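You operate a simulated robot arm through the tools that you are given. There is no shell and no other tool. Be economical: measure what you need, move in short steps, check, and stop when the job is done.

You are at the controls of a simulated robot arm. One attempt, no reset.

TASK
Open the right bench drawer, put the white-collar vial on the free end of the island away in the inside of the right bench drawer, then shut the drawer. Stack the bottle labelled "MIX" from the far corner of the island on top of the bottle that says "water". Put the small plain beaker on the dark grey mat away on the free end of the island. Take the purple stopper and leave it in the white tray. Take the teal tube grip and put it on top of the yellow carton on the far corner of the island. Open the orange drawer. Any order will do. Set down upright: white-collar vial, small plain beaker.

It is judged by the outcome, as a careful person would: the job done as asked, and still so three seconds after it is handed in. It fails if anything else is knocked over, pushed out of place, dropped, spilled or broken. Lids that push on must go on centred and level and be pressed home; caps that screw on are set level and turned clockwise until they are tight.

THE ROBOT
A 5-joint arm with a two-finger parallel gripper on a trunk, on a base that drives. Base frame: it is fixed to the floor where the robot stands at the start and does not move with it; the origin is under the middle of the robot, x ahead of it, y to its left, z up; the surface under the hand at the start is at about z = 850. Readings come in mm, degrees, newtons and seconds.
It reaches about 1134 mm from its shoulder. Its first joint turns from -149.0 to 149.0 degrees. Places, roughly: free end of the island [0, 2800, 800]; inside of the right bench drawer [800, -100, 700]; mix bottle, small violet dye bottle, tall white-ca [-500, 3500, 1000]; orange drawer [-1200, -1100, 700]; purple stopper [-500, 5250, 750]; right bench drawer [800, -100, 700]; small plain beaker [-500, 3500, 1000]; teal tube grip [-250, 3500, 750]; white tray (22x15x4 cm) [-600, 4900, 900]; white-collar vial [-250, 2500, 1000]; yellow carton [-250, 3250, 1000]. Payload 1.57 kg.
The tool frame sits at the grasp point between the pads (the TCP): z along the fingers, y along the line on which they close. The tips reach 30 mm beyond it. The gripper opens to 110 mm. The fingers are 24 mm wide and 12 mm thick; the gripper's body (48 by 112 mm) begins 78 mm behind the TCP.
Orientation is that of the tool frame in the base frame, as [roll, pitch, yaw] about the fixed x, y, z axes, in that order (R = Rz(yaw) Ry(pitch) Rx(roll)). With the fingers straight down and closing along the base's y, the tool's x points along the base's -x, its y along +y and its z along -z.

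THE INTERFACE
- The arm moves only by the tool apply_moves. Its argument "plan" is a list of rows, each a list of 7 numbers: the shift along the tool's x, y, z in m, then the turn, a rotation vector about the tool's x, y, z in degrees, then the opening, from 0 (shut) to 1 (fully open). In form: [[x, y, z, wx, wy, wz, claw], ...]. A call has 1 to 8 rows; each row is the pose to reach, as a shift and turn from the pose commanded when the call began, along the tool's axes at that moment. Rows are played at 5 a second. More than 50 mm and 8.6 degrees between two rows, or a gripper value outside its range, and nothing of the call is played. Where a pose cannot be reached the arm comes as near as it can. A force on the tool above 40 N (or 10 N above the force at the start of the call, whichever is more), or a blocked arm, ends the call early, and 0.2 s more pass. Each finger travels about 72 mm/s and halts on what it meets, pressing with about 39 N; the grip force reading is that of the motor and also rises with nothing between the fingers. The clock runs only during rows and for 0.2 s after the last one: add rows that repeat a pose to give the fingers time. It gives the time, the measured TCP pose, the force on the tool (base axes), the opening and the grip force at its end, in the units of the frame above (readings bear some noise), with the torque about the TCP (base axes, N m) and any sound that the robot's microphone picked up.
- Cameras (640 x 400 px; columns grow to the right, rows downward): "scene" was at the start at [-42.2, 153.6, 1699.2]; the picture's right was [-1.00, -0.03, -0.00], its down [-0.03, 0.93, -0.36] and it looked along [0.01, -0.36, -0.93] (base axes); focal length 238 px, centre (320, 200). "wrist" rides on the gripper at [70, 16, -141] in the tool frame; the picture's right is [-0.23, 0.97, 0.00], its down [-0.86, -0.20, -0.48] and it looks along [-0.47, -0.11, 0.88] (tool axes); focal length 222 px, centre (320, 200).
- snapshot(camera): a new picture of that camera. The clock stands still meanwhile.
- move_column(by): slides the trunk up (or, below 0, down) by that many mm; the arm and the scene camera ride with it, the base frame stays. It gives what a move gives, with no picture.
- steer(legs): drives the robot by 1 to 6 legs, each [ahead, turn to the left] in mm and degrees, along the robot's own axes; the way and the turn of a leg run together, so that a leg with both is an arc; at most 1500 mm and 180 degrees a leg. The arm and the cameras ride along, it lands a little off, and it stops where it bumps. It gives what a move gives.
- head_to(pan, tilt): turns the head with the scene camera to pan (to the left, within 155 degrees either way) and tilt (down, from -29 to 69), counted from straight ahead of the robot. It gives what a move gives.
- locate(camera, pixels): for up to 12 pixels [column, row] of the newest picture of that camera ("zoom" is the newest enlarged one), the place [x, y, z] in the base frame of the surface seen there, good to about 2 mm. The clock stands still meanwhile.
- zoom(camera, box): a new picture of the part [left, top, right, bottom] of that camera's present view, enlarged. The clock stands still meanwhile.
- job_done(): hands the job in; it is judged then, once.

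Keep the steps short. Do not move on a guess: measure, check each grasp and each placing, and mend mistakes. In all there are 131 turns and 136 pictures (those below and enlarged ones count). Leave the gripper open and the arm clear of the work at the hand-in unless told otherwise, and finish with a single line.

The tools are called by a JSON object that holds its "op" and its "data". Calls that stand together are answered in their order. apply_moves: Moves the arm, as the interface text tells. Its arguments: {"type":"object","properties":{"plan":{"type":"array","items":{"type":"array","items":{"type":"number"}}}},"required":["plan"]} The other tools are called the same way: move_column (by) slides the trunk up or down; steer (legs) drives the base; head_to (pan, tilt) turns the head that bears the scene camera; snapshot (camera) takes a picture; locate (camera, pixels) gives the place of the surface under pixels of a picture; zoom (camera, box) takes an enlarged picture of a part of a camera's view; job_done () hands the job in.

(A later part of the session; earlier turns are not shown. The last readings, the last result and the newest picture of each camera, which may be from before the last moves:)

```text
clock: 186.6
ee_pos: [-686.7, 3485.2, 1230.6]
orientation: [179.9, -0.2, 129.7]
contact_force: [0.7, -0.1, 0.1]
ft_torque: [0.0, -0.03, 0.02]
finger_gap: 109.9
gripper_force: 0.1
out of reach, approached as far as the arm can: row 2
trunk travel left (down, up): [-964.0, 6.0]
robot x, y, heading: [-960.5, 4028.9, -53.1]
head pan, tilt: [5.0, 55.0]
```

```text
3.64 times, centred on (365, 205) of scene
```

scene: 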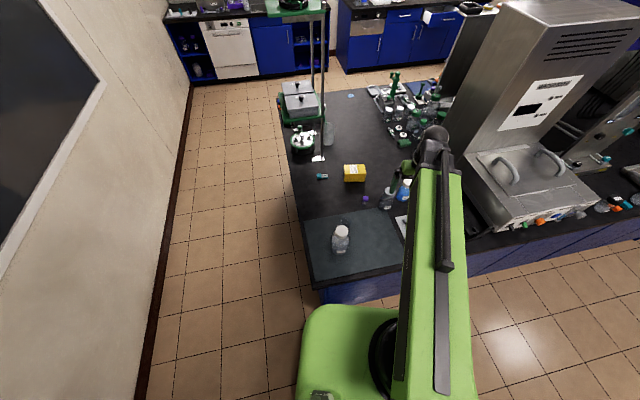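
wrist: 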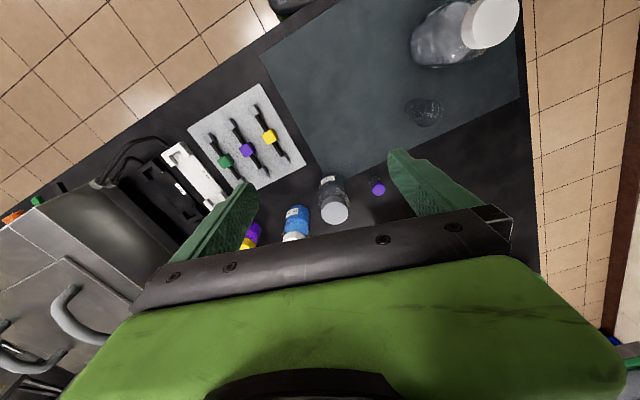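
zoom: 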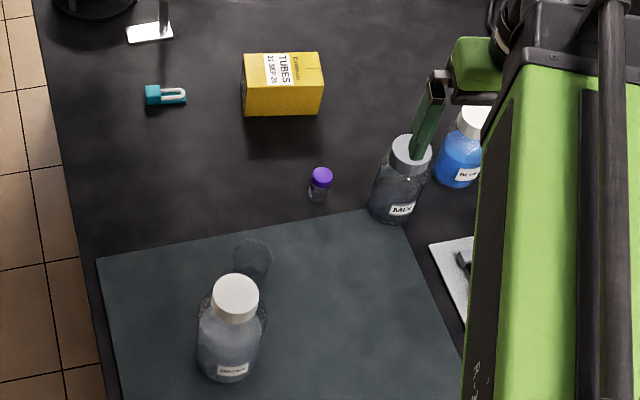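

The blue bottle says "BLUE". Read the tall bottle's label.

{"op": "zoom", "data": {"camera": "scene", "box": [320, 215, 370, 265]}}

{"op": "locate", "data": {"camera": "zoom", "pixels": [[310, 110], [290, 100], [340, 100], [315, 300], [345, 60], [340, 280]]}}

```text
8.00 times, centred on (345, 240) of scene
```

zoom: 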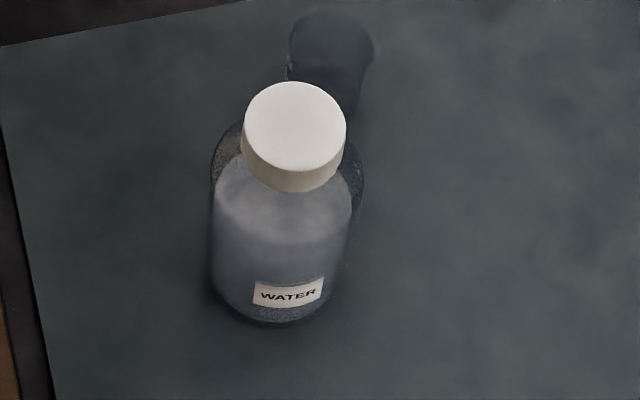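

```text
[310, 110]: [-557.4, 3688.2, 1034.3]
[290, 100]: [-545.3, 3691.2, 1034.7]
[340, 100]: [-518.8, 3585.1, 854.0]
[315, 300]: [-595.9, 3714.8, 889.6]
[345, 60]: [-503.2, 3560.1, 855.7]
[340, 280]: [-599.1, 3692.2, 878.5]
```

The tall bottle is "WATER". MIX's cap centre is at (-588, 3355), top 996. Move over it while spinning the fingers to close across, clear of the BLUE bottle.

{"op": "apply_moves", "data": {"plan": [[-0.0204, -0.0009, 0, 0, 0, 8.25, 1], [-0.0408, -0.0018, 0, 0, 0, 16.5, 1], [-0.0611, -0.0027, 0, 0, 0, 24.75, 1], [-0.0815, -0.0036, 0, 0, 0, 33, 1], [-0.1019, -0.0045, 0, 0, 0, 41.25, 1], [-0.1222, -0.0054, 0, 0, 0, 49.5, 1], [-0.1426, -0.0063, 0, 0, 0, 57.75, 1], [-0.163, -0.0072, 0, 0, 0, 66, 1]]}}

{"op": "move_column", "data": {"by": -190}}

{"op": "snapshot", "data": {"camera": "wrist"}}

```text
clock: 188.4
ee_pos: [-586.0, 3357.1, 1230.7]
orientation: [-179.9, -0.2, 63.6]
contact_force: [0.8, 1.1, -0.8]
ft_torque: [-0.01, 0.0, 0.06]
finger_gap: 109.9
gripper_force: 0.1
trunk travel left (down, up): [-964.0, 6.0]
robot x, y, heading: [-963.4, 4031.6, -52.9]
head pan, tilt: [5.0, 55.0]
```

```text
clock: 190.5
ee_pos: [-587.7, 3357.7, 1041.1]
orientation: [-179.9, -0.2, 63.7]
contact_force: [1.2, 0.4, -0.2]
ft_torque: [0.01, 0.03, 0.03]
finger_gap: 110.1
gripper_force: 0.2
trunk travel left (down, up): [-774.0, 196.0]
robot x, y, heading: [-966.2, 4031.9, -52.9]
head pan, tilt: [5.0, 55.0]
```

```text
67 pictures are left
```

wrist: 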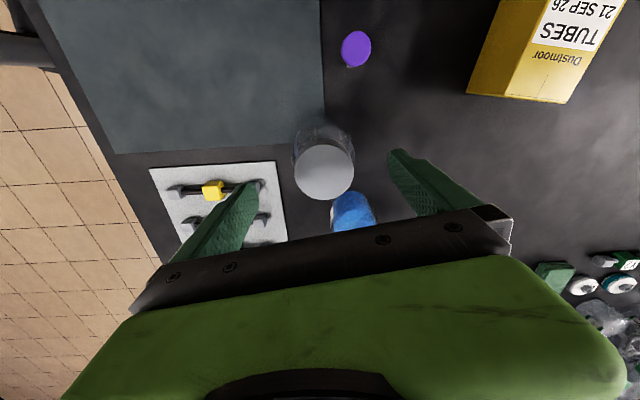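

{"op": "move_column", "data": {"by": -126}}

{"op": "apply_moves", "data": {"plan": [[0, 0, 0, 0, 0, 0, 0.5], [0, 0, 0, 0, 0, 0, 0], [0, 0, 0, 0, 0, 0, 0], [0, 0, 0, 0, 0, 0, 0]]}}

{"op": "snapshot", "data": {"camera": "wrist"}}

```text
clock: 192.1
ee_pos: [-586.8, 3357.7, 917.9]
orientation: [179.9, 0.0, 63.8]
contact_force: [1.7, -3.0, 25.3]
ft_torque: [0.11, 0.08, 0.01]
finger_gap: 110.1
gripper_force: 0.0
trunk travel left (down, up): [-649.0, 321.0]
robot x, y, heading: [-961.5, 4026.7, -52.8]
head pan, tilt: [5.0, 55.0]
stopped: the force on the tool passed its limit at 45 N (the readings are from after the stop); the commanded pose is now the measured one
```

```text
clock: 192.9
ee_pos: [-584.0, 3356.4, 917.0]
orientation: [179.4, 0.1, 63.8]
contact_force: [4.9, -4.7, 33.8]
ft_torque: [0.01, 0.15, -0.08]
finger_gap: 68.9
gripper_force: 39.1
trunk travel left (down, up): [-649.0, 321.0]
robot x, y, heading: [-960.3, 4031.3, -52.9]
head pan, tilt: [5.0, 55.0]
stopped in row 4: the force on the tool passed its limit at 43 N (the readings are from after the stop); the commanded pose is now the measured one
```

```text
66 pictures are left
```

wrist: 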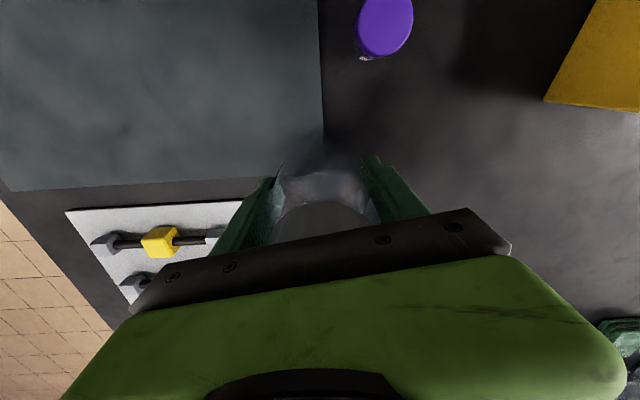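

The palm met the cap top (996 = TCP+78), harmlessly; the bottle is gripped at 68.9 mm. Lift and check.

{"op": "move_column", "data": {"by": 230}}

{"op": "snapshot", "data": {"camera": "wrist"}}

{"op": "snapshot", "data": {"camera": "scene"}}

```text
clock: 195.3
ee_pos: [-584.3, 3354.0, 1145.6]
orientation: [179.8, 0.0, 63.6]
contact_force: [-0.2, 0.4, -2.0]
ft_torque: [0.0, -0.01, 0.02]
finger_gap: 68.7
gripper_force: 39.3
trunk travel left (down, up): [-879.0, 91.0]
robot x, y, heading: [-960.9, 4026.8, -53.1]
head pan, tilt: [5.0, 55.0]
```

```text
65 pictures are left
```

wrist: 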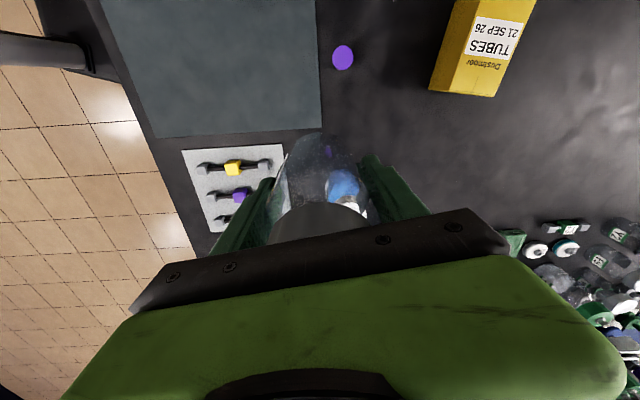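

```text
64 pictures are left
```

scene: 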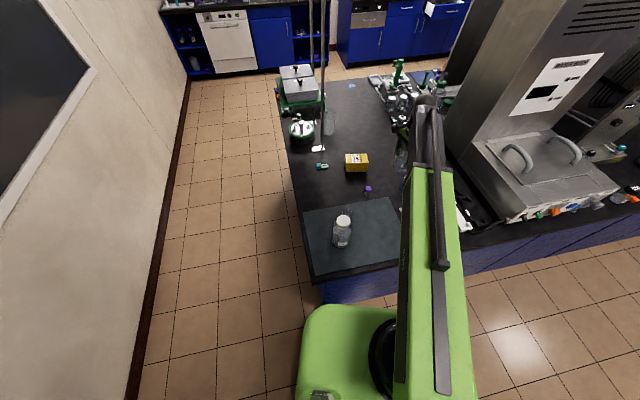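

Held. Measure the WATER cap precisely, then back the robot 130 mm since the bottle is too close to reach.

{"op": "zoom", "data": {"camera": "scene", "box": [322, 205, 362, 255]}}

{"op": "locate", "data": {"camera": "zoom", "pixels": [[325, 120], [297, 115], [373, 115], [335, 100], [335, 140], [335, 85]]}}

{"op": "move_column", "data": {"by": 60}}

{"op": "steer", "data": {"legs": [[-130, 0]]}}

{"op": "zoom", "data": {"camera": "scene", "box": [300, 150, 400, 250]}}

```text
8.00 times, centred on (342, 230) of scene
```

zoom: 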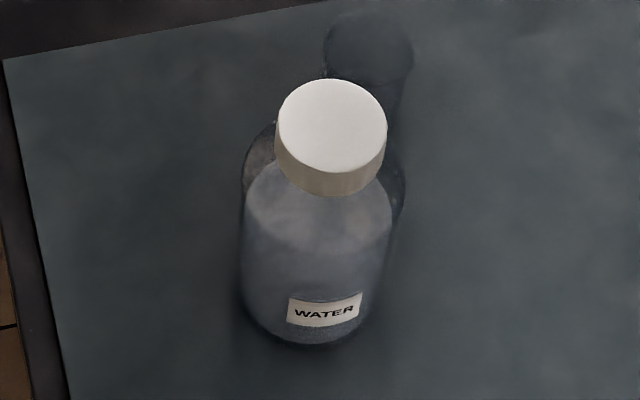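

```text
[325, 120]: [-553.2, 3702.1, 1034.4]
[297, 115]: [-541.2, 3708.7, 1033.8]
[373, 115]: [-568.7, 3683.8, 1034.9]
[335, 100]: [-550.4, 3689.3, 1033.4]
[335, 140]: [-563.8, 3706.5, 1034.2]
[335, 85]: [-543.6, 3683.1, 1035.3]
```

```text
clock: 196.3
ee_pos: [-585.5, 3355.2, 1206.1]
orientation: [179.6, 0.0, 63.8]
contact_force: [-0.6, 0.9, -1.2]
ft_torque: [0.01, 0.02, -0.02]
finger_gap: 68.7
gripper_force: 39.3
trunk travel left (down, up): [-939.0, 31.0]
robot x, y, heading: [-959.6, 4029.8, -53.1]
head pan, tilt: [5.0, 55.0]
```

```text
clock: 197.7
ee_pos: [-666.5, 3467.2, 1206.6]
orientation: [179.6, 0.0, 63.8]
contact_force: [0.5, 0.7, -1.8]
ft_torque: [0.0, -0.03, 0.02]
finger_gap: 68.7
gripper_force: 39.0
trunk travel left (down, up): [-939.0, 31.0]
robot x, y, heading: [-1042.9, 4141.6, -52.8]
head pan, tilt: [5.0, 55.0]
```

```text
4.00 times, centred on (350, 200) of scene
```

zoom: 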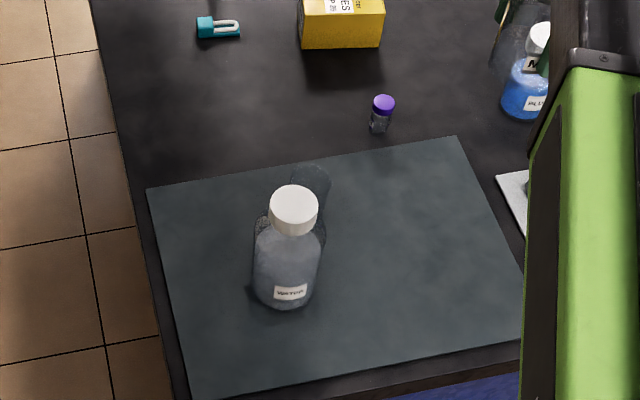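

{"op": "locate", "data": {"camera": "zoom", "pixels": [[294, 208], [274, 208], [314, 208], [294, 192], [294, 222]]}}

```text
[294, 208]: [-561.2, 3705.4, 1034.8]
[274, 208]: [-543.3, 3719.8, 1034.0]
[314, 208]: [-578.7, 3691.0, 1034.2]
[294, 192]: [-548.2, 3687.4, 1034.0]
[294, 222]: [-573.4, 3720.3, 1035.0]
```

{"op": "zoom", "data": {"camera": "scene", "box": [325, 190, 349, 214]}}

{"op": "locate", "data": {"camera": "zoom", "pixels": [[300, 150], [200, 150], [400, 150], [300, 60], [300, 240], [250, 150], [350, 150]]}}

```text
16.00 times, centred on (337, 202) of scene
```

zoom: 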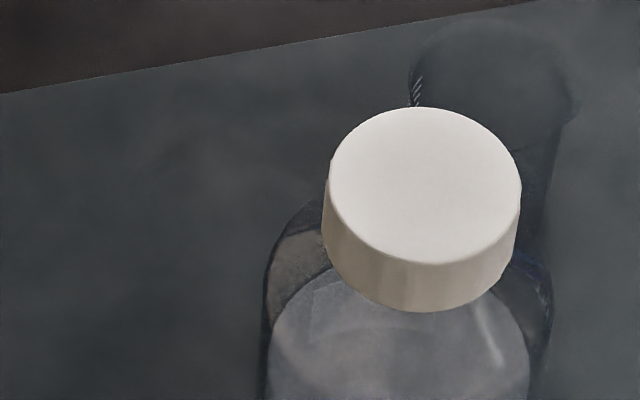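

```text
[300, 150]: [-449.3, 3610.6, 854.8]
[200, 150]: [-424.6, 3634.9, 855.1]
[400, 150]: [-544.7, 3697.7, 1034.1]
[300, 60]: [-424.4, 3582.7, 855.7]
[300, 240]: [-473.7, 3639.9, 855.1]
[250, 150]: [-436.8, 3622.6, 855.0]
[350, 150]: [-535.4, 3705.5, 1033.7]
```

{"op": "locate", "data": {"camera": "zoom", "pixels": [[425, 185], [425, 115], [425, 257], [338, 185], [513, 185], [425, 170], [425, 200], [490, 80]]}}

```text
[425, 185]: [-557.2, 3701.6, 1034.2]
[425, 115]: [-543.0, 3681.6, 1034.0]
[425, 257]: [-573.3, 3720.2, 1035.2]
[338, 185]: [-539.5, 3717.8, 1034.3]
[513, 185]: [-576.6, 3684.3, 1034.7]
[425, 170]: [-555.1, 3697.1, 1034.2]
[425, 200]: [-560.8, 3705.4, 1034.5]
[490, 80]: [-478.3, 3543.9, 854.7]
```

WATER cap centre ≈ (-558, 3701), top 1034.5. Carry MIX over it at height.

{"op": "apply_moves", "data": {"plan": [[0.043, -0.001, 0, 0, 0, 0, 0], [0.086, -0.002, 0, 0, 0, 0, 0], [0.129, -0.003, 0, 0, 0, 0, 0], [0.172, -0.004, 0, 0, 0, 0, 0], [0.215, -0.005, 0, 0, 0, 0, 0], [0.258, -0.006, 0, 0, 0, 0, 0], [0.258, -0.006, 0, 0, 0, 0, 0]]}}

{"op": "move_column", "data": {"by": -80}}

{"op": "snapshot", "data": {"camera": "wrist"}}

{"op": "zoom", "data": {"camera": "scene", "box": [290, 140, 390, 240]}}

```text
clock: 199.2
ee_pos: [-556.8, 3700.9, 1204.7]
orientation: [179.6, 0.0, 63.8]
contact_force: [1.3, 0.1, -1.7]
ft_torque: [0.0, -0.01, 0.0]
finger_gap: 68.6
gripper_force: 39.3
out of reach, approached as far as the arm can: row 5
trunk travel left (down, up): [-939.0, 31.0]
robot x, y, heading: [-1043.0, 4138.0, -53.0]
head pan, tilt: [5.0, 55.0]
```

```text
clock: 200.4
ee_pos: [-556.6, 3700.2, 1124.7]
orientation: [179.7, 0.1, 63.8]
contact_force: [-0.7, -0.9, -1.5]
ft_torque: [-0.01, 0.0, 0.04]
finger_gap: 68.6
gripper_force: 39.0
trunk travel left (down, up): [-859.0, 111.0]
robot x, y, heading: [-1039.1, 4137.7, -53.2]
head pan, tilt: [5.0, 55.0]
```

```text
60 pictures are left
```

wrist: 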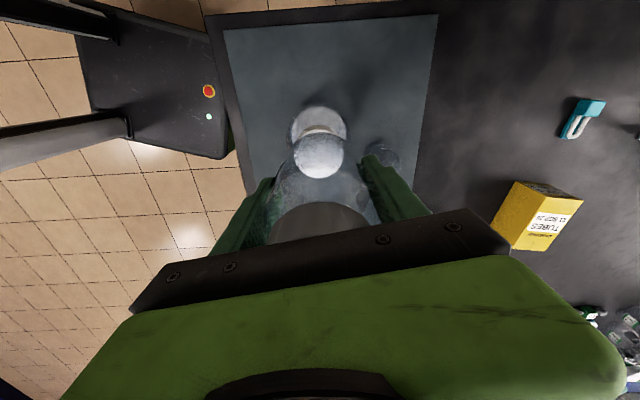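

```text
4.00 times, centred on (340, 190) of scene
```

zoom: 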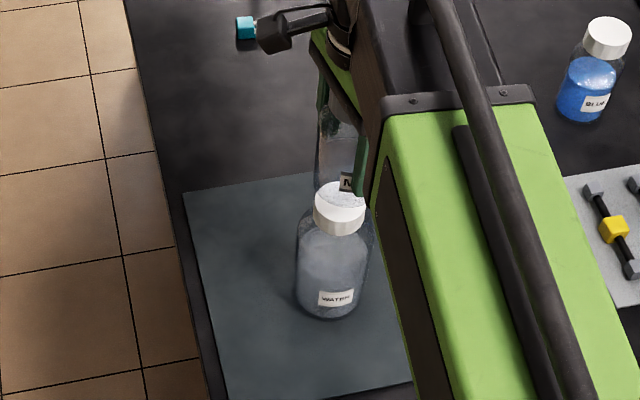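

Lower gently onto the cap in small steps.

{"op": "move_column", "data": {"by": -19}}

{"op": "move_column", "data": {"by": -3}}

{"op": "zoom", "data": {"camera": "scene", "box": [310, 150, 370, 220]}}

```text
clock: 201.1
ee_pos: [-556.7, 3701.2, 1105.7]
orientation: [179.7, 0.1, 63.7]
contact_force: [-0.4, 0.0, -1.5]
ft_torque: [0.03, -0.02, 0.03]
finger_gap: 68.8
gripper_force: 38.9
trunk travel left (down, up): [-840.0, 130.0]
robot x, y, heading: [-1043.2, 4136.9, -53.0]
head pan, tilt: [5.0, 55.0]
```

```text
clock: 201.6
ee_pos: [-555.9, 3700.7, 1104.0]
orientation: [179.6, 0.0, 63.7]
contact_force: [0.8, 0.7, -2.4]
ft_torque: [-0.03, -0.03, -0.02]
finger_gap: 68.7
gripper_force: 39.6
trunk travel left (down, up): [-837.0, 133.0]
robot x, y, heading: [-1040.4, 4138.3, -52.8]
head pan, tilt: [5.0, 55.0]
```

```text
5.71 times, centred on (340, 185) of scene
```

zoom: 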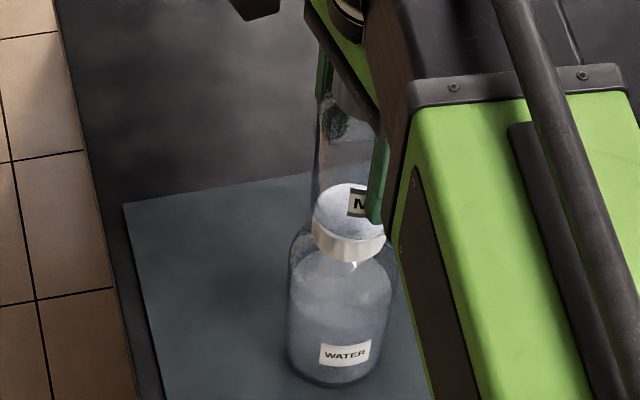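

{"op": "locate", "data": {"camera": "zoom", "pixels": [[318, 150], [325, 170], [335, 180], [345, 190], [320, 130], [358, 203], [316, 180]]}}

{"op": "zoom", "data": {"camera": "wrist", "box": [240, 90, 440, 240]}}

```text
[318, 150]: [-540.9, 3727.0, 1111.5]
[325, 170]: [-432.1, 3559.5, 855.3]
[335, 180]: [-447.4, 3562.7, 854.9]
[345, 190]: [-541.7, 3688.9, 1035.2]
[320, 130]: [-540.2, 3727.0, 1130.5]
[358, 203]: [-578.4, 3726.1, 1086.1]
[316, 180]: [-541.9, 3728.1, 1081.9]
```

```text
2.67 times, centred on (340, 165) of wrist
```

zoom: 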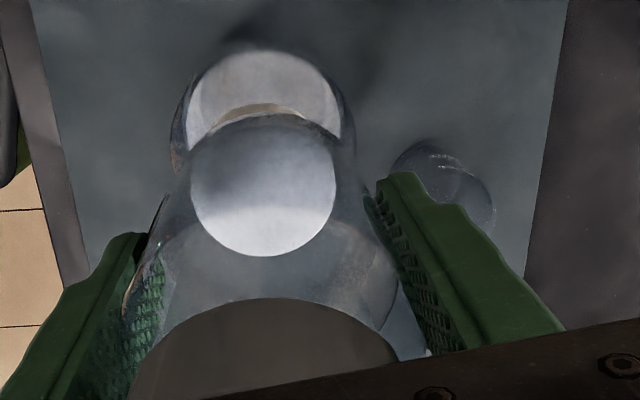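

MIX is centred over the cap within a couple of mm. Lower to contact.

{"op": "move_column", "data": {"by": -2}}

{"op": "move_column", "data": {"by": -1}}

```text
clock: 202.1
ee_pos: [-556.3, 3701.9, 1101.3]
orientation: [179.6, 0.0, 63.8]
contact_force: [-0.4, -0.2, -2.1]
ft_torque: [-0.01, 0.0, 0.0]
finger_gap: 68.4
gripper_force: 38.7
trunk travel left (down, up): [-835.0, 135.0]
robot x, y, heading: [-1041.9, 4140.9, -52.8]
head pan, tilt: [5.0, 55.0]
```

```text
clock: 202.6
ee_pos: [-556.3, 3700.0, 1100.0]
orientation: [179.7, -0.1, 63.8]
contact_force: [0.0, -0.8, -3.1]
ft_torque: [0.02, 0.01, 0.01]
finger_gap: 68.5
gripper_force: 39.1
trunk travel left (down, up): [-834.0, 136.0]
robot x, y, heading: [-1040.2, 4134.2, -53.3]
head pan, tilt: [5.0, 55.0]
```

{"op": "move_column", "data": {"by": -1.5}}

{"op": "move_column", "data": {"by": -1.5}}

```text
clock: 203.1
ee_pos: [-556.2, 3699.7, 1097.6]
orientation: [179.7, 0.1, 63.8]
contact_force: [-0.4, -0.1, -2.0]
ft_torque: [0.03, 0.03, -0.01]
finger_gap: 68.7
gripper_force: 39.0
trunk travel left (down, up): [-832.0, 138.0]
robot x, y, heading: [-1044.4, 4136.6, -53.1]
head pan, tilt: [5.0, 55.0]
```

```text
clock: 203.7
ee_pos: [-556.7, 3702.2, 1096.5]
orientation: [179.6, 0.0, 63.8]
contact_force: [0.1, -0.7, -2.4]
ft_torque: [0.01, 0.02, -0.03]
finger_gap: 68.5
gripper_force: 39.4
trunk travel left (down, up): [-831.0, 139.0]
robot x, y, heading: [-1042.3, 4138.5, -53.0]
head pan, tilt: [5.0, 55.0]
```

{"op": "zoom", "data": {"camera": "scene", "box": [325, 175, 355, 205]}}

{"op": "locate", "data": {"camera": "zoom", "pixels": [[270, 200], [280, 230], [300, 260], [330, 275], [370, 275], [390, 260], [340, 250], [340, 300]]}}

```text
13.33 times, centred on (340, 190) of scene
```

zoom: 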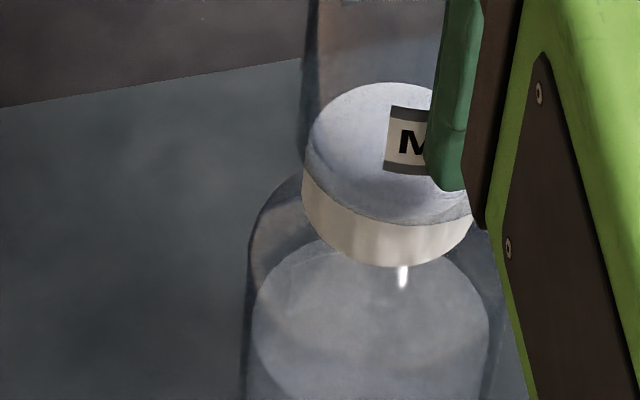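

```text
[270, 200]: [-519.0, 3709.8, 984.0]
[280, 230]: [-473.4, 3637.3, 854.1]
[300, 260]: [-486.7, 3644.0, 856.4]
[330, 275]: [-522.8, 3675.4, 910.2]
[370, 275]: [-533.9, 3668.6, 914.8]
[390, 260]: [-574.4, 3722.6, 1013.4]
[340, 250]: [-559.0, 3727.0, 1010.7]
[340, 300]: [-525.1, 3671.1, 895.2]
```

{"op": "move_column", "data": {"by": -2}}

{"op": "move_column", "data": {"by": -2}}

```text
clock: 204.2
ee_pos: [-557.3, 3702.9, 1097.4]
orientation: [179.5, 0.1, 63.8]
contact_force: [4.4, -4.5, 32.1]
ft_torque: [-0.08, 0.19, -0.07]
finger_gap: 68.5
gripper_force: 39.3
trunk travel left (down, up): [-829.0, 141.0]
robot x, y, heading: [-1038.7, 4138.9, -52.9]
head pan, tilt: [5.0, 55.0]
```

```text
clock: 204.5
ee_pos: [-556.6, 3701.3, 1097.4]
orientation: [179.5, 0.0, 63.9]
contact_force: [3.3, -2.6, 32.7]
ft_torque: [0.4, 0.39, 0.03]
finger_gap: 68.6
gripper_force: 39.2
trunk travel left (down, up): [-829.0, 141.0]
robot x, y, heading: [-1043.9, 4137.7, -52.8]
head pan, tilt: [5.0, 55.0]
stopped: the force on the tool passed its limit at 50 N (the readings are from after the stop); the commanded pose is now the measured one
```

Contact made. Relieve 1 mm, then release.

{"op": "move_column", "data": {"by": 0.8}}

```text
clock: 205.0
ee_pos: [-556.6, 3700.7, 1096.3]
orientation: [179.5, 0.0, 63.8]
contact_force: [1.9, -1.5, 17.0]
ft_torque: [0.24, 0.3, 0.0]
finger_gap: 68.5
gripper_force: 39.3
trunk travel left (down, up): [-829.0, 141.0]
robot x, y, heading: [-1041.8, 4140.1, -52.9]
head pan, tilt: [5.0, 55.0]
```

{"op": "move_column", "data": {"by": 0.7}}

{"op": "apply_moves", "data": {"plan": [[0, 0, 0, 0, 0, 0, 0.65], [0, 0, 0, 0, 0, 0, 0.75], [0, 0, 0, 0, 0, 0, 1], [0, 0, 0, 0, 0, 0, 1]]}}

{"op": "move_column", "data": {"by": 125}}

{"op": "zoom", "data": {"camera": "scene", "box": [290, 120, 390, 240]}}

{"op": "snapshot", "data": {"camera": "wrist"}}

```text
clock: 205.5
ee_pos: [-555.0, 3700.7, 1097.4]
orientation: [179.6, 0.1, 63.8]
contact_force: [-0.8, 0.5, 0.8]
ft_torque: [0.07, 0.08, -0.03]
finger_gap: 68.5
gripper_force: 39.0
trunk travel left (down, up): [-830.0, 140.0]
robot x, y, heading: [-1042.1, 4137.6, -53.0]
head pan, tilt: [5.0, 55.0]
```

```text
clock: 206.5
ee_pos: [-555.3, 3700.3, 1096.4]
orientation: [179.6, -0.1, 63.9]
contact_force: [0.3, 0.0, 2.9]
ft_torque: [0.04, 0.08, 0.02]
finger_gap: 110.0
gripper_force: 0.0
trunk travel left (down, up): [-830.0, 140.0]
robot x, y, heading: [-1044.9, 4139.5, -53.1]
head pan, tilt: [5.0, 55.0]
```

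```text
clock: 208.1
ee_pos: [-556.3, 3700.7, 1222.5]
orientation: [179.6, 0.0, 63.8]
contact_force: [-0.4, 0.4, 0.0]
ft_torque: [-0.03, 0.0, 0.0]
finger_gap: 110.2
gripper_force: 0.0
trunk travel left (down, up): [-955.0, 15.0]
robot x, y, heading: [-1043.3, 4136.1, -52.9]
head pan, tilt: [5.0, 55.0]
```

```text
3.33 times, centred on (340, 180) of scene
```

zoom: 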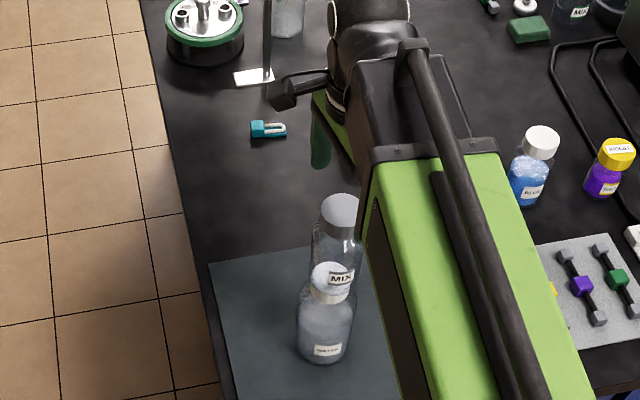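

```text
54 pictures are left
```

wrist: 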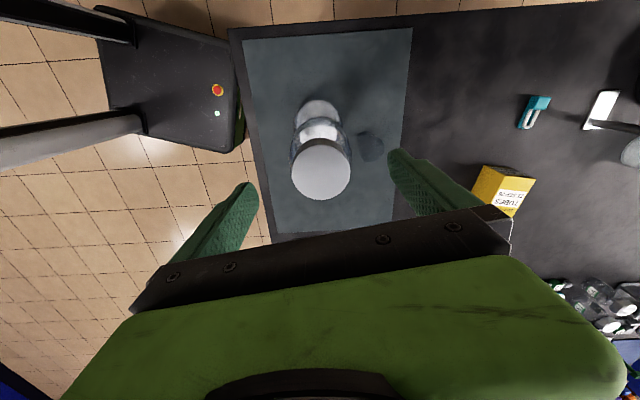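

MIX stands upright on WATER. Next the end of the island for the teal grip and beaker. Measure the rack near the teal grip, plus beaker.

{"op": "locate", "data": {"camera": "zoom", "pixels": [[250, 78], [265, 74], [268, 20], [200, 20], [268, 128], [268, 133], [340, 205], [340, 215]]}}

{"op": "locate", "data": {"camera": "wrist", "pixels": [[371, 137], [371, 157], [362, 147], [381, 147], [533, 103], [529, 120], [602, 110], [588, 125], [505, 190], [490, 175], [525, 180]]}}

{"op": "move_column", "data": {"by": 14}}

{"op": "steer", "data": {"legs": [[-150, 0]]}}

{"op": "head_to", "data": {"pan": 15, "tilt": 38}}

{"op": "snapshot", "data": {"camera": "scene"}}

```text
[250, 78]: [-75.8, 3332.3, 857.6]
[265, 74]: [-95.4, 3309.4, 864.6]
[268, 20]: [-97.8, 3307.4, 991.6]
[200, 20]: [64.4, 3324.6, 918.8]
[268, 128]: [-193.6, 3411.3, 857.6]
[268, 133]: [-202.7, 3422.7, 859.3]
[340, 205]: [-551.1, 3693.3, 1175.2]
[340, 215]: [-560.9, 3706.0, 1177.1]
```

```text
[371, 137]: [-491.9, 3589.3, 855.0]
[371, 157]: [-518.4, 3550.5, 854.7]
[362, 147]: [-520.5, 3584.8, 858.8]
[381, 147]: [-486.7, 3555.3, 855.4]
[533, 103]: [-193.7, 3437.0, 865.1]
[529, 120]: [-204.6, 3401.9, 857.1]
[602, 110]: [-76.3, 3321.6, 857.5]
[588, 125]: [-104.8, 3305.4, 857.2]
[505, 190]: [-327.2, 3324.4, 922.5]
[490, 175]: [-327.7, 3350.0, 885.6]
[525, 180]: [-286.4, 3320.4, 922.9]
```

```text
clock: 208.7
ee_pos: [-555.7, 3699.9, 1235.1]
orientation: [179.5, 0.1, 63.8]
contact_force: [0.0, 0.4, -0.3]
ft_torque: [0.02, 0.0, 0.02]
finger_gap: 110.3
gripper_force: 0.0
trunk travel left (down, up): [-969.0, 1.0]
robot x, y, heading: [-1038.9, 4140.2, -53.3]
head pan, tilt: [5.0, 55.0]
```

```text
clock: 210.0
ee_pos: [-645.2, 3825.4, 1237.8]
orientation: [179.5, 0.2, 64.1]
contact_force: [-0.8, 0.2, 1.1]
ft_torque: [-0.06, -0.04, 0.04]
finger_gap: 109.9
gripper_force: 0.0
trunk travel left (down, up): [-969.0, 1.0]
robot x, y, heading: [-1136.3, 4255.6, -52.9]
head pan, tilt: [5.0, 55.0]
```

```text
clock: 210.8
ee_pos: [-645.2, 3821.6, 1236.3]
orientation: [179.6, 0.1, 64.1]
contact_force: [0.3, -0.4, -1.0]
ft_torque: [0.01, 0.0, 0.02]
finger_gap: 110.3
gripper_force: 0.1
trunk travel left (down, up): [-969.0, 1.0]
robot x, y, heading: [-1131.2, 4256.3, -52.9]
head pan, tilt: [15.0, 38.0]
```

```text
53 pictures are left
```

scene: 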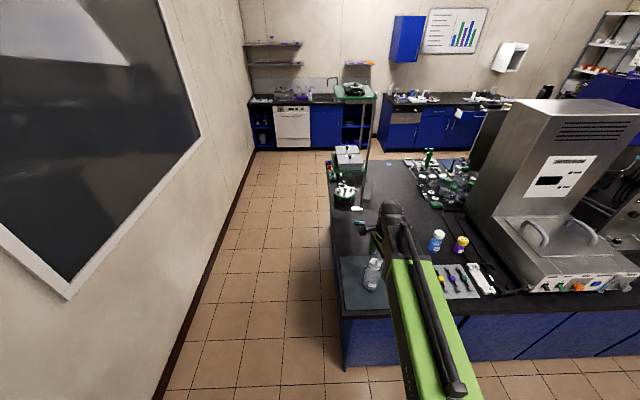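

{"op": "locate", "data": {"camera": "scene", "pixels": [[355, 98], [372, 97], [346, 168], [362, 165], [337, 172], [355, 207], [370, 120], [340, 90], [372, 192], [345, 198]]}}

{"op": "zoom", "data": {"camera": "scene", "box": [310, 70, 410, 310]}}

```text
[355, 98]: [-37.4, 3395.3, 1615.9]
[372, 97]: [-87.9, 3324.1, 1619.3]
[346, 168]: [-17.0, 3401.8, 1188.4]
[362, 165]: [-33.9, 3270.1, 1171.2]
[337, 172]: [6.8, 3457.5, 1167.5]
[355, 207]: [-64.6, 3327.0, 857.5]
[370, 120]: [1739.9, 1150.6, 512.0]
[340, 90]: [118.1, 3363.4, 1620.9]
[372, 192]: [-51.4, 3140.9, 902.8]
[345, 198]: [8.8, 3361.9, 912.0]
```

```text
1.67 times, centred on (360, 190) of scene
```

zoom: 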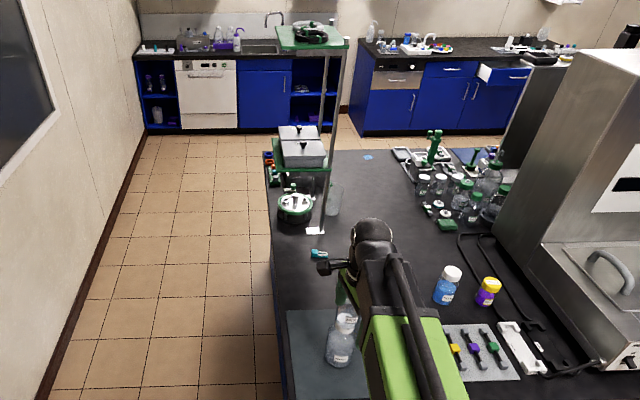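

{"op": "locate", "data": {"camera": "scene", "pixels": [[361, 230], [358, 225], [366, 231], [376, 240], [388, 205], [402, 225], [362, 222]]}}

```text
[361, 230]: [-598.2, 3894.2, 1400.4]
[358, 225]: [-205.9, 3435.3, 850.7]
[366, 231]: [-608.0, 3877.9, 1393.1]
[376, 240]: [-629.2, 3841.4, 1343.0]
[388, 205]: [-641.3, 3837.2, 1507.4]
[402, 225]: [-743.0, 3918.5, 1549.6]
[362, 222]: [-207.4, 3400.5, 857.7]
```

The side protrusion is just the wrist camera, which spins with the tool. Rack occupies n<2030. Drive round to the end of the island.

{"op": "steer", "data": {"legs": [[0, 22.3], [0, 22.3], [0, 22.3], [750, 0]]}}

{"op": "steer", "data": {"legs": [[0, -18.7], [0, -18.7], [0, -18.7], [340, 0]]}}

```text
clock: 216.6
ee_pos: [-209.7, 4606.4, 1232.6]
orientation: [179.9, -0.1, 130.6]
contact_force: [1.1, 0.0, -0.8]
ft_torque: [-0.06, 0.1, 0.01]
finger_gap: 110.1
gripper_force: 0.0
trunk travel left (down, up): [-969.0, 1.0]
robot x, y, heading: [-814.2, 4356.3, 11.1]
head pan, tilt: [15.0, 38.0]
stopped in leg 4: the robot was blocked; the commanded pose is now the measured one
```

```text
clock: 221.7
ee_pos: [-133.5, 3830.6, 1234.7]
orientation: [179.8, 0.0, 72.5]
contact_force: [0.4, -0.9, -0.9]
ft_torque: [0.07, 0.03, 0.03]
finger_gap: 110.2
gripper_force: 0.1
trunk travel left (down, up): [-969.0, 1.0]
robot x, y, heading: [-672.8, 4200.4, -47.0]
head pan, tilt: [15.0, 38.0]
stopped in leg 4: the robot was blocked; the commanded pose is now the measured one
```

Stopped early twice; look at what's near, and check the stack.

{"op": "head_to", "data": {"pan": -30, "tilt": 50}}

{"op": "snapshot", "data": {"camera": "scene"}}

```text
clock: 222.8
ee_pos: [-135.7, 3830.9, 1236.4]
orientation: [179.6, 0.0, 72.4]
contact_force: [-0.5, -0.2, -0.4]
ft_torque: [0.0, -0.01, 0.01]
finger_gap: 110.2
gripper_force: 0.1
trunk travel left (down, up): [-969.0, 1.0]
robot x, y, heading: [-671.9, 4202.1, -46.7]
head pan, tilt: [-30.0, 50.0]
```

```text
51 pictures are left
```

scene: 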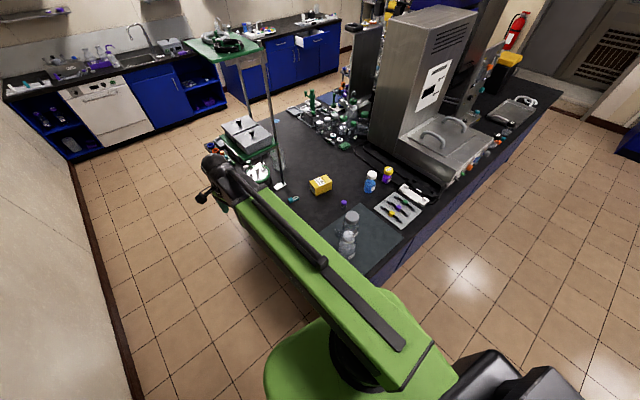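

The island corner stopped the base; the stack is fine. Back off and take a wider path.

{"op": "steer", "data": {"legs": [[-150, 0], [0, 17.4], [0, 17.4], [0, 17.4], [300, 0], [250, 0]]}}

{"op": "steer", "data": {"legs": [[0, -21.8], [0, -21.8], [0, -21.8], [150, 0]]}}

```text
clock: 230.2
ee_pos: [379.0, 4556.9, 1237.2]
orientation: [-179.8, -0.1, 125.3]
contact_force: [-12.8, -17.3, 4.7]
ft_torque: [1.78, -1.1, -0.26]
finger_gap: 92.1
gripper_force: 0.0
trunk travel left (down, up): [-969.0, 1.0]
robot x, y, heading: [-233.2, 4363.9, 3.3]
head pan, tilt: [-30.0, 50.0]
stopped in leg 6: the force on the tool passed its limit at 57 N (the readings are from after the stop); the commanded pose is now the measured one
```

```text
clock: 235.0
ee_pos: [279.8, 3763.7, 1235.7]
orientation: [-179.8, -0.2, 61.1]
contact_force: [0.6, 0.3, 0.8]
ft_torque: [0.03, 0.04, -0.02]
finger_gap: 110.1
gripper_force: 0.0
trunk travel left (down, up): [-969.0, 1.0]
robot x, y, heading: [-175.1, 4228.8, -60.3]
head pan, tilt: [-30.0, 50.0]
```

The finger brushed the wall; nothing there to upset. Now at (n 2629, t 3322). Turn to face the island end and advance slightly.

{"op": "steer", "data": {"legs": [[0, -21], [0, -21], [0, -21], [100, 0]]}}

{"op": "head_to", "data": {"pan": 0, "tilt": 50}}

{"op": "snapshot", "data": {"camera": "scene"}}

{"op": "snapshot", "data": {"camera": "wrist"}}

```text
clock: 239.5
ee_pos: [-431.9, 3529.3, 1235.6]
orientation: [-179.8, -0.3, -1.5]
contact_force: [0.8, 0.0, -0.4]
ft_torque: [0.04, 0.04, -0.03]
finger_gap: 110.1
gripper_force: 0.1
trunk travel left (down, up): [-969.0, 1.0]
robot x, y, heading: [-243.7, 4154.8, -122.0]
head pan, tilt: [-30.0, 50.0]
```

```text
clock: 240.4
ee_pos: [-430.2, 3528.1, 1236.6]
orientation: [-179.8, -0.2, -1.5]
contact_force: [0.4, -0.3, 0.1]
ft_torque: [0.01, -0.01, -0.01]
finger_gap: 110.3
gripper_force: 0.1
trunk travel left (down, up): [-969.0, 1.0]
robot x, y, heading: [-244.4, 4154.6, -122.3]
head pan, tilt: [0.0, 50.0]
```

```text
50 pictures are left
```

scene: 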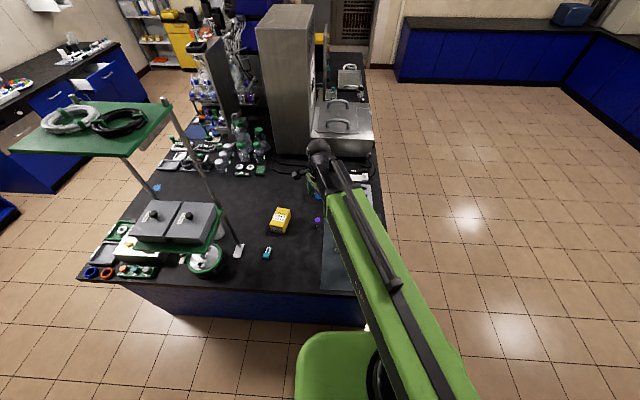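

```text
49 pictures are left
```

wrist: 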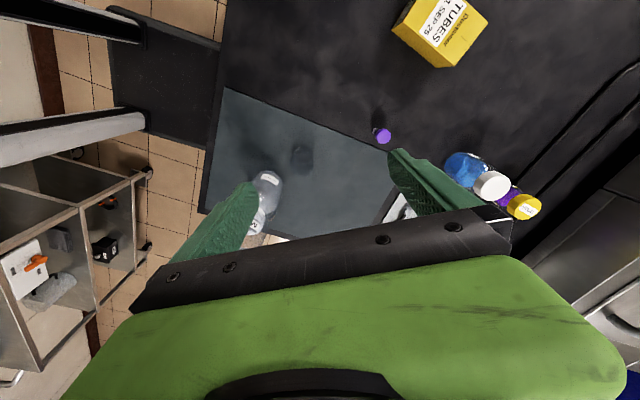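

{"op": "zoom", "data": {"camera": "scene", "box": [240, 195, 310, 265]}}

{"op": "locate", "data": {"camera": "zoom", "pixels": [[265, 330], [255, 345], [280, 345], [262, 310], [280, 310], [270, 290], [330, 90], [290, 100], [370, 80], [360, 150], [275, 175], [385, 75]]}}

```text
5.71 times, centred on (275, 230) of scene
```

zoom: 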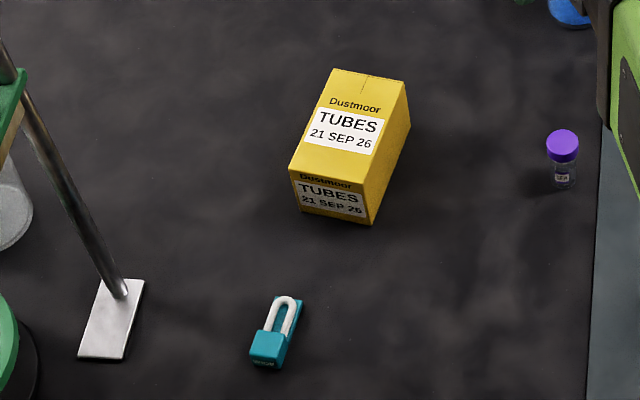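

```text
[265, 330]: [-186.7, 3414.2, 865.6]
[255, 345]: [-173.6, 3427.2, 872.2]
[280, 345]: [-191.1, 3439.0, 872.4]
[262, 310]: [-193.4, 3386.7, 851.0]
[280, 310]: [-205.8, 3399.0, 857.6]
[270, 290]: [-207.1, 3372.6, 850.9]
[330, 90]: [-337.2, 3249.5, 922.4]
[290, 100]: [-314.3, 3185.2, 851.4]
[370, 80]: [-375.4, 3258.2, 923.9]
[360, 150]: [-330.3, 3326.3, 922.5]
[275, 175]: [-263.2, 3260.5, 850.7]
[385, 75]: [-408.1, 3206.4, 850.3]
```

The teal grip's block is centred near (-184, 3432), width across (-0.83, 0.57); carton top centre ≈ (-335, 3295) at z 922.5. Move over the grip with the fingers spun to close across its width.

{"op": "apply_moves", "data": {"plan": [[0.035, 0.0136, 0, 0, 0, -8.14, 1], [0.0703, 0.0272, 0, 0, 0, -16.3, 1], [0.1055, 0.0408, 0, 0, 0, -24.4, 1], [0.1406, 0.0544, 0, 0, 0, -32.6, 0.9], [0.1758, 0.068, 0, 0, 0, -40.7, 0.8], [0.211, 0.0816, 0, 0, 0, -48.9, 0.7], [0.2461, 0.0952, 0, 0, 0, -57, 0.6]]}}

{"op": "move_column", "data": {"by": -260}}

{"op": "snapshot", "data": {"camera": "wrist"}}

{"op": "snapshot", "data": {"camera": "scene"}}

```text
clock: 242.0
ee_pos: [-182.4, 3428.0, 1235.4]
orientation: [-180.0, -0.3, 55.6]
contact_force: [0.6, 0.0, 0.3]
ft_torque: [0.01, 0.02, 0.02]
finger_gap: 66.0
gripper_force: 0.1
trunk travel left (down, up): [-969.0, 1.0]
robot x, y, heading: [-241.6, 4154.3, -122.2]
head pan, tilt: [0.0, 50.0]
```

```text
clock: 244.7
ee_pos: [-182.9, 3429.8, 976.3]
orientation: [179.9, -0.3, 55.5]
contact_force: [-0.2, -0.3, -0.5]
ft_torque: [0.01, 0.0, 0.01]
finger_gap: 66.0
gripper_force: 0.0
trunk travel left (down, up): [-709.0, 261.0]
robot x, y, heading: [-242.3, 4154.5, -122.1]
head pan, tilt: [0.0, 50.0]
```

```text
47 pictures are left
```

wrist: 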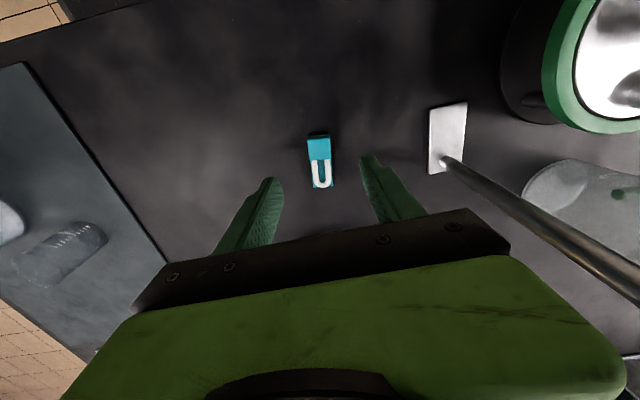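

```text
46 pictures are left
```

scene: 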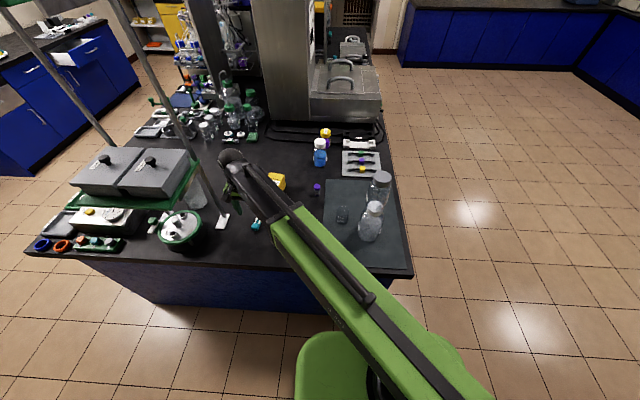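

{"op": "locate", "data": {"camera": "wrist", "pixels": [[319, 147], [308, 148], [330, 146], [318, 138], [322, 185], [320, 160], [312, 175], [332, 175]]}}

{"op": "zoom", "data": {"camera": "scene", "box": [310, 165, 410, 265]}}

```text
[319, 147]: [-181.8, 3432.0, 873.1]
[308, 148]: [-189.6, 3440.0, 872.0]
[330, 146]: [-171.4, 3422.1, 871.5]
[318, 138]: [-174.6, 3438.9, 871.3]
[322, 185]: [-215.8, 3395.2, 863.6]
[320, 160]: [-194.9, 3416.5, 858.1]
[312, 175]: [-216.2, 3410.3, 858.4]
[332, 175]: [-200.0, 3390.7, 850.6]
```

```text
4.00 times, centred on (360, 215) of scene
```

zoom: 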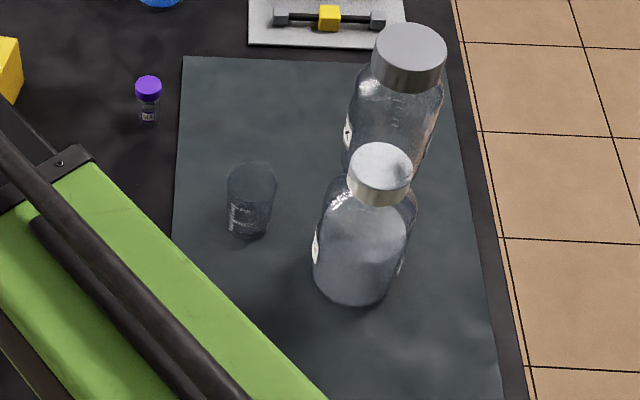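

{"op": "apply_moves", "data": {"plan": [[-0.001, -0.001, 0, 0, 0, 5, 0.5], [-0.002, -0.002, 0, 0, 0, 10, 0.5]]}}

{"op": "move_column", "data": {"by": -90}}

{"op": "apply_moves", "data": {"plan": [[0, 0, 0, 0, 0, 0, 0.2], [0, 0, 0, 0, 0, 0, 0], [0, 0, 0, 0, 0, 0, 0]]}}

{"op": "snapshot", "data": {"camera": "wrist"}}

```text
clock: 245.3
ee_pos: [-184.9, 3427.4, 976.2]
orientation: [179.9, -0.3, 45.5]
contact_force: [0.2, 0.4, -0.7]
ft_torque: [0.01, -0.03, -0.01]
finger_gap: 55.2
gripper_force: 0.0
trunk travel left (down, up): [-709.0, 261.0]
robot x, y, heading: [-242.1, 4151.9, -122.4]
head pan, tilt: [0.0, 50.0]
```

```text
clock: 246.5
ee_pos: [-185.3, 3428.1, 887.2]
orientation: [-180.0, -0.3, 45.5]
contact_force: [0.5, 0.1, 0.2]
ft_torque: [0.0, -0.01, 0.02]
finger_gap: 55.1
gripper_force: 0.1
trunk travel left (down, up): [-619.0, 351.0]
robot x, y, heading: [-240.8, 4155.1, -122.2]
head pan, tilt: [0.0, 50.0]
```

```text
clock: 247.3
ee_pos: [-185.8, 3427.3, 886.0]
orientation: [180.0, -0.2, 45.4]
contact_force: [0.3, 0.1, 1.7]
ft_torque: [0.0, -0.02, -0.03]
finger_gap: 24.8
gripper_force: 36.7
trunk travel left (down, up): [-619.0, 351.0]
robot x, y, heading: [-238.8, 4155.1, -122.4]
head pan, tilt: [0.0, 50.0]
```

```text
44 pictures are left
```

wrist: 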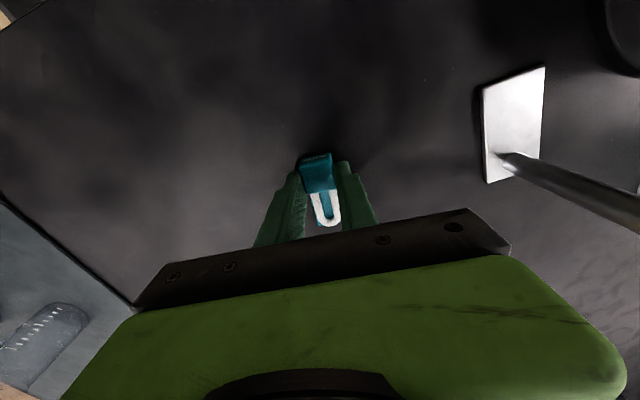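

Gripped (24.8 mm). Lift and carry to the carton top.

{"op": "move_column", "data": {"by": 125}}

{"op": "apply_moves", "data": {"plan": [[-0.0453, -0.0034, 0, 0, 0, 0, 0], [-0.0906, -0.0068, 0, 0, 0, 0, 0], [-0.136, -0.0103, 0, 0, 0, 0, 0], [-0.1813, -0.0137, 0, 0, 0, 0, 0], [-0.1813, -0.0137, 0, 0, 0, 0, 0]]}}

{"op": "snapshot", "data": {"camera": "wrist"}}

```text
clock: 248.9
ee_pos: [-186.3, 3428.4, 1011.7]
orientation: [-180.0, -0.3, 45.5]
contact_force: [-0.3, -0.1, -0.8]
ft_torque: [-0.04, 0.01, -0.01]
finger_gap: 25.1
gripper_force: 36.6
trunk travel left (down, up): [-744.0, 226.0]
robot x, y, heading: [-241.5, 4151.5, -122.4]
head pan, tilt: [0.0, 50.0]
```

```text
clock: 250.1
ee_pos: [-323.9, 3308.8, 1011.1]
orientation: [180.0, -0.3, 45.5]
contact_force: [0.0, -0.1, -0.7]
ft_torque: [0.03, 0.01, -0.01]
finger_gap: 25.1
gripper_force: 36.4
out of reach, approached as far as the arm can: row 2, 3, 4, 5
trunk travel left (down, up): [-744.0, 226.0]
robot x, y, heading: [-244.6, 4153.5, -122.2]
head pan, tilt: [0.0, 50.0]
```

```text
43 pictures are left
```

wrist: 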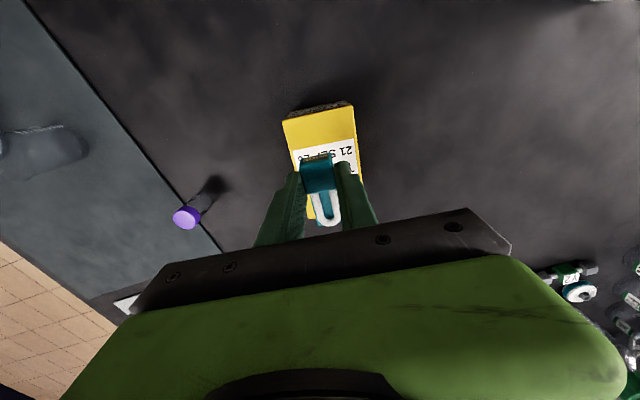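

{"op": "move_column", "data": {"by": -50}}

{"op": "snapshot", "data": {"camera": "wrist"}}

{"op": "move_column", "data": {"by": -2}}

```text
clock: 251.0
ee_pos: [-324.3, 3309.2, 961.8]
orientation: [-179.9, -0.4, 45.5]
contact_force: [-0.3, 0.1, -0.7]
ft_torque: [0.01, -0.01, 0.02]
finger_gap: 25.0
gripper_force: 36.1
trunk travel left (down, up): [-694.0, 276.0]
robot x, y, heading: [-243.2, 4154.0, -122.4]
head pan, tilt: [0.0, 50.0]
```

```text
42 pictures are left
```

wrist: 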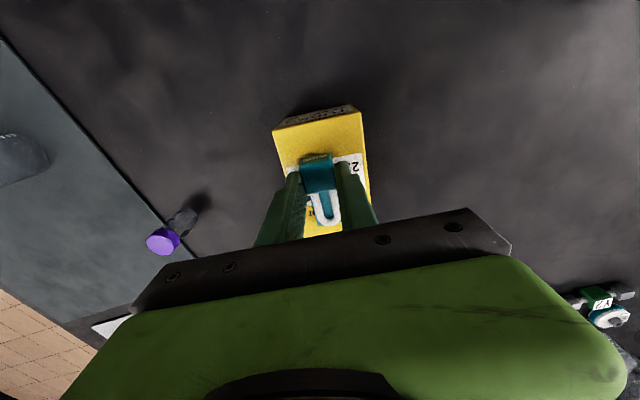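

```text
clock: 251.5
ee_pos: [-324.4, 3308.6, 958.9]
orientation: [-180.0, -0.3, 45.4]
contact_force: [0.1, 0.0, -0.5]
ft_torque: [-0.01, 0.02, 0.0]
finger_gap: 25.2
gripper_force: 36.8
trunk travel left (down, up): [-692.0, 278.0]
robot x, y, heading: [-243.9, 4155.1, -122.2]
head pan, tilt: [0.0, 50.0]
```

{"op": "move_column", "data": {"by": -1}}

{"op": "apply_moves", "data": {"plan": [[0, 0, 0, 0, 0, 0, 0.35], [0, 0, 0, 0, 0, 0, 0.5], [0, 0, 0, 0, 0, 0, 0.5]]}}

{"op": "move_column", "data": {"by": 277}}

{"op": "snapshot", "data": {"camera": "wrist"}}

```text
clock: 252.0
ee_pos: [-324.2, 3309.9, 958.4]
orientation: [179.9, -0.3, 45.6]
contact_force: [-0.1, -0.8, 0.6]
ft_torque: [0.01, -0.05, 0.01]
finger_gap: 25.1
gripper_force: 36.3
trunk travel left (down, up): [-691.0, 279.0]
robot x, y, heading: [-242.4, 4150.9, -122.4]
head pan, tilt: [0.0, 50.0]
```

```text
clock: 252.8
ee_pos: [-323.7, 3308.7, 958.2]
orientation: [-180.0, -0.3, 45.5]
contact_force: [-0.7, -0.6, -0.3]
ft_torque: [0.03, -0.03, 0.0]
finger_gap: 54.8
gripper_force: 0.1
trunk travel left (down, up): [-691.0, 279.0]
robot x, y, heading: [-244.9, 4156.5, -122.0]
head pan, tilt: [0.0, 50.0]
```

```text
clock: 255.6
ee_pos: [-324.4, 3308.5, 1235.2]
orientation: [-180.0, -0.3, 45.4]
contact_force: [-0.8, -0.3, 0.3]
ft_torque: [0.01, 0.02, -0.01]
finger_gap: 55.0
gripper_force: 0.1
trunk travel left (down, up): [-968.0, 2.0]
robot x, y, heading: [-246.3, 4153.5, -122.4]
head pan, tilt: [0.0, 50.0]
```

```text
41 pictures are left
```

wrist: 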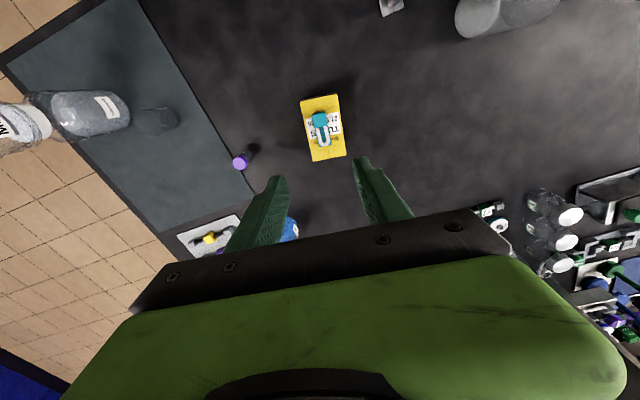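

Teal grip sits on the carton. Now measure the beaker.

{"op": "zoom", "data": {"camera": "scene", "box": [315, 180, 375, 240]}}

```text
6.67 times, centred on (345, 210) of scene
```

zoom: 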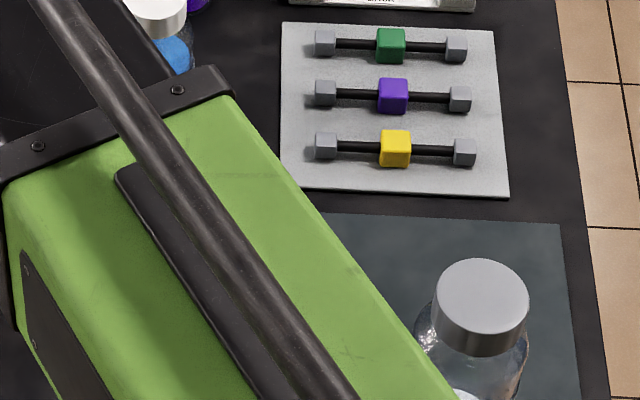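

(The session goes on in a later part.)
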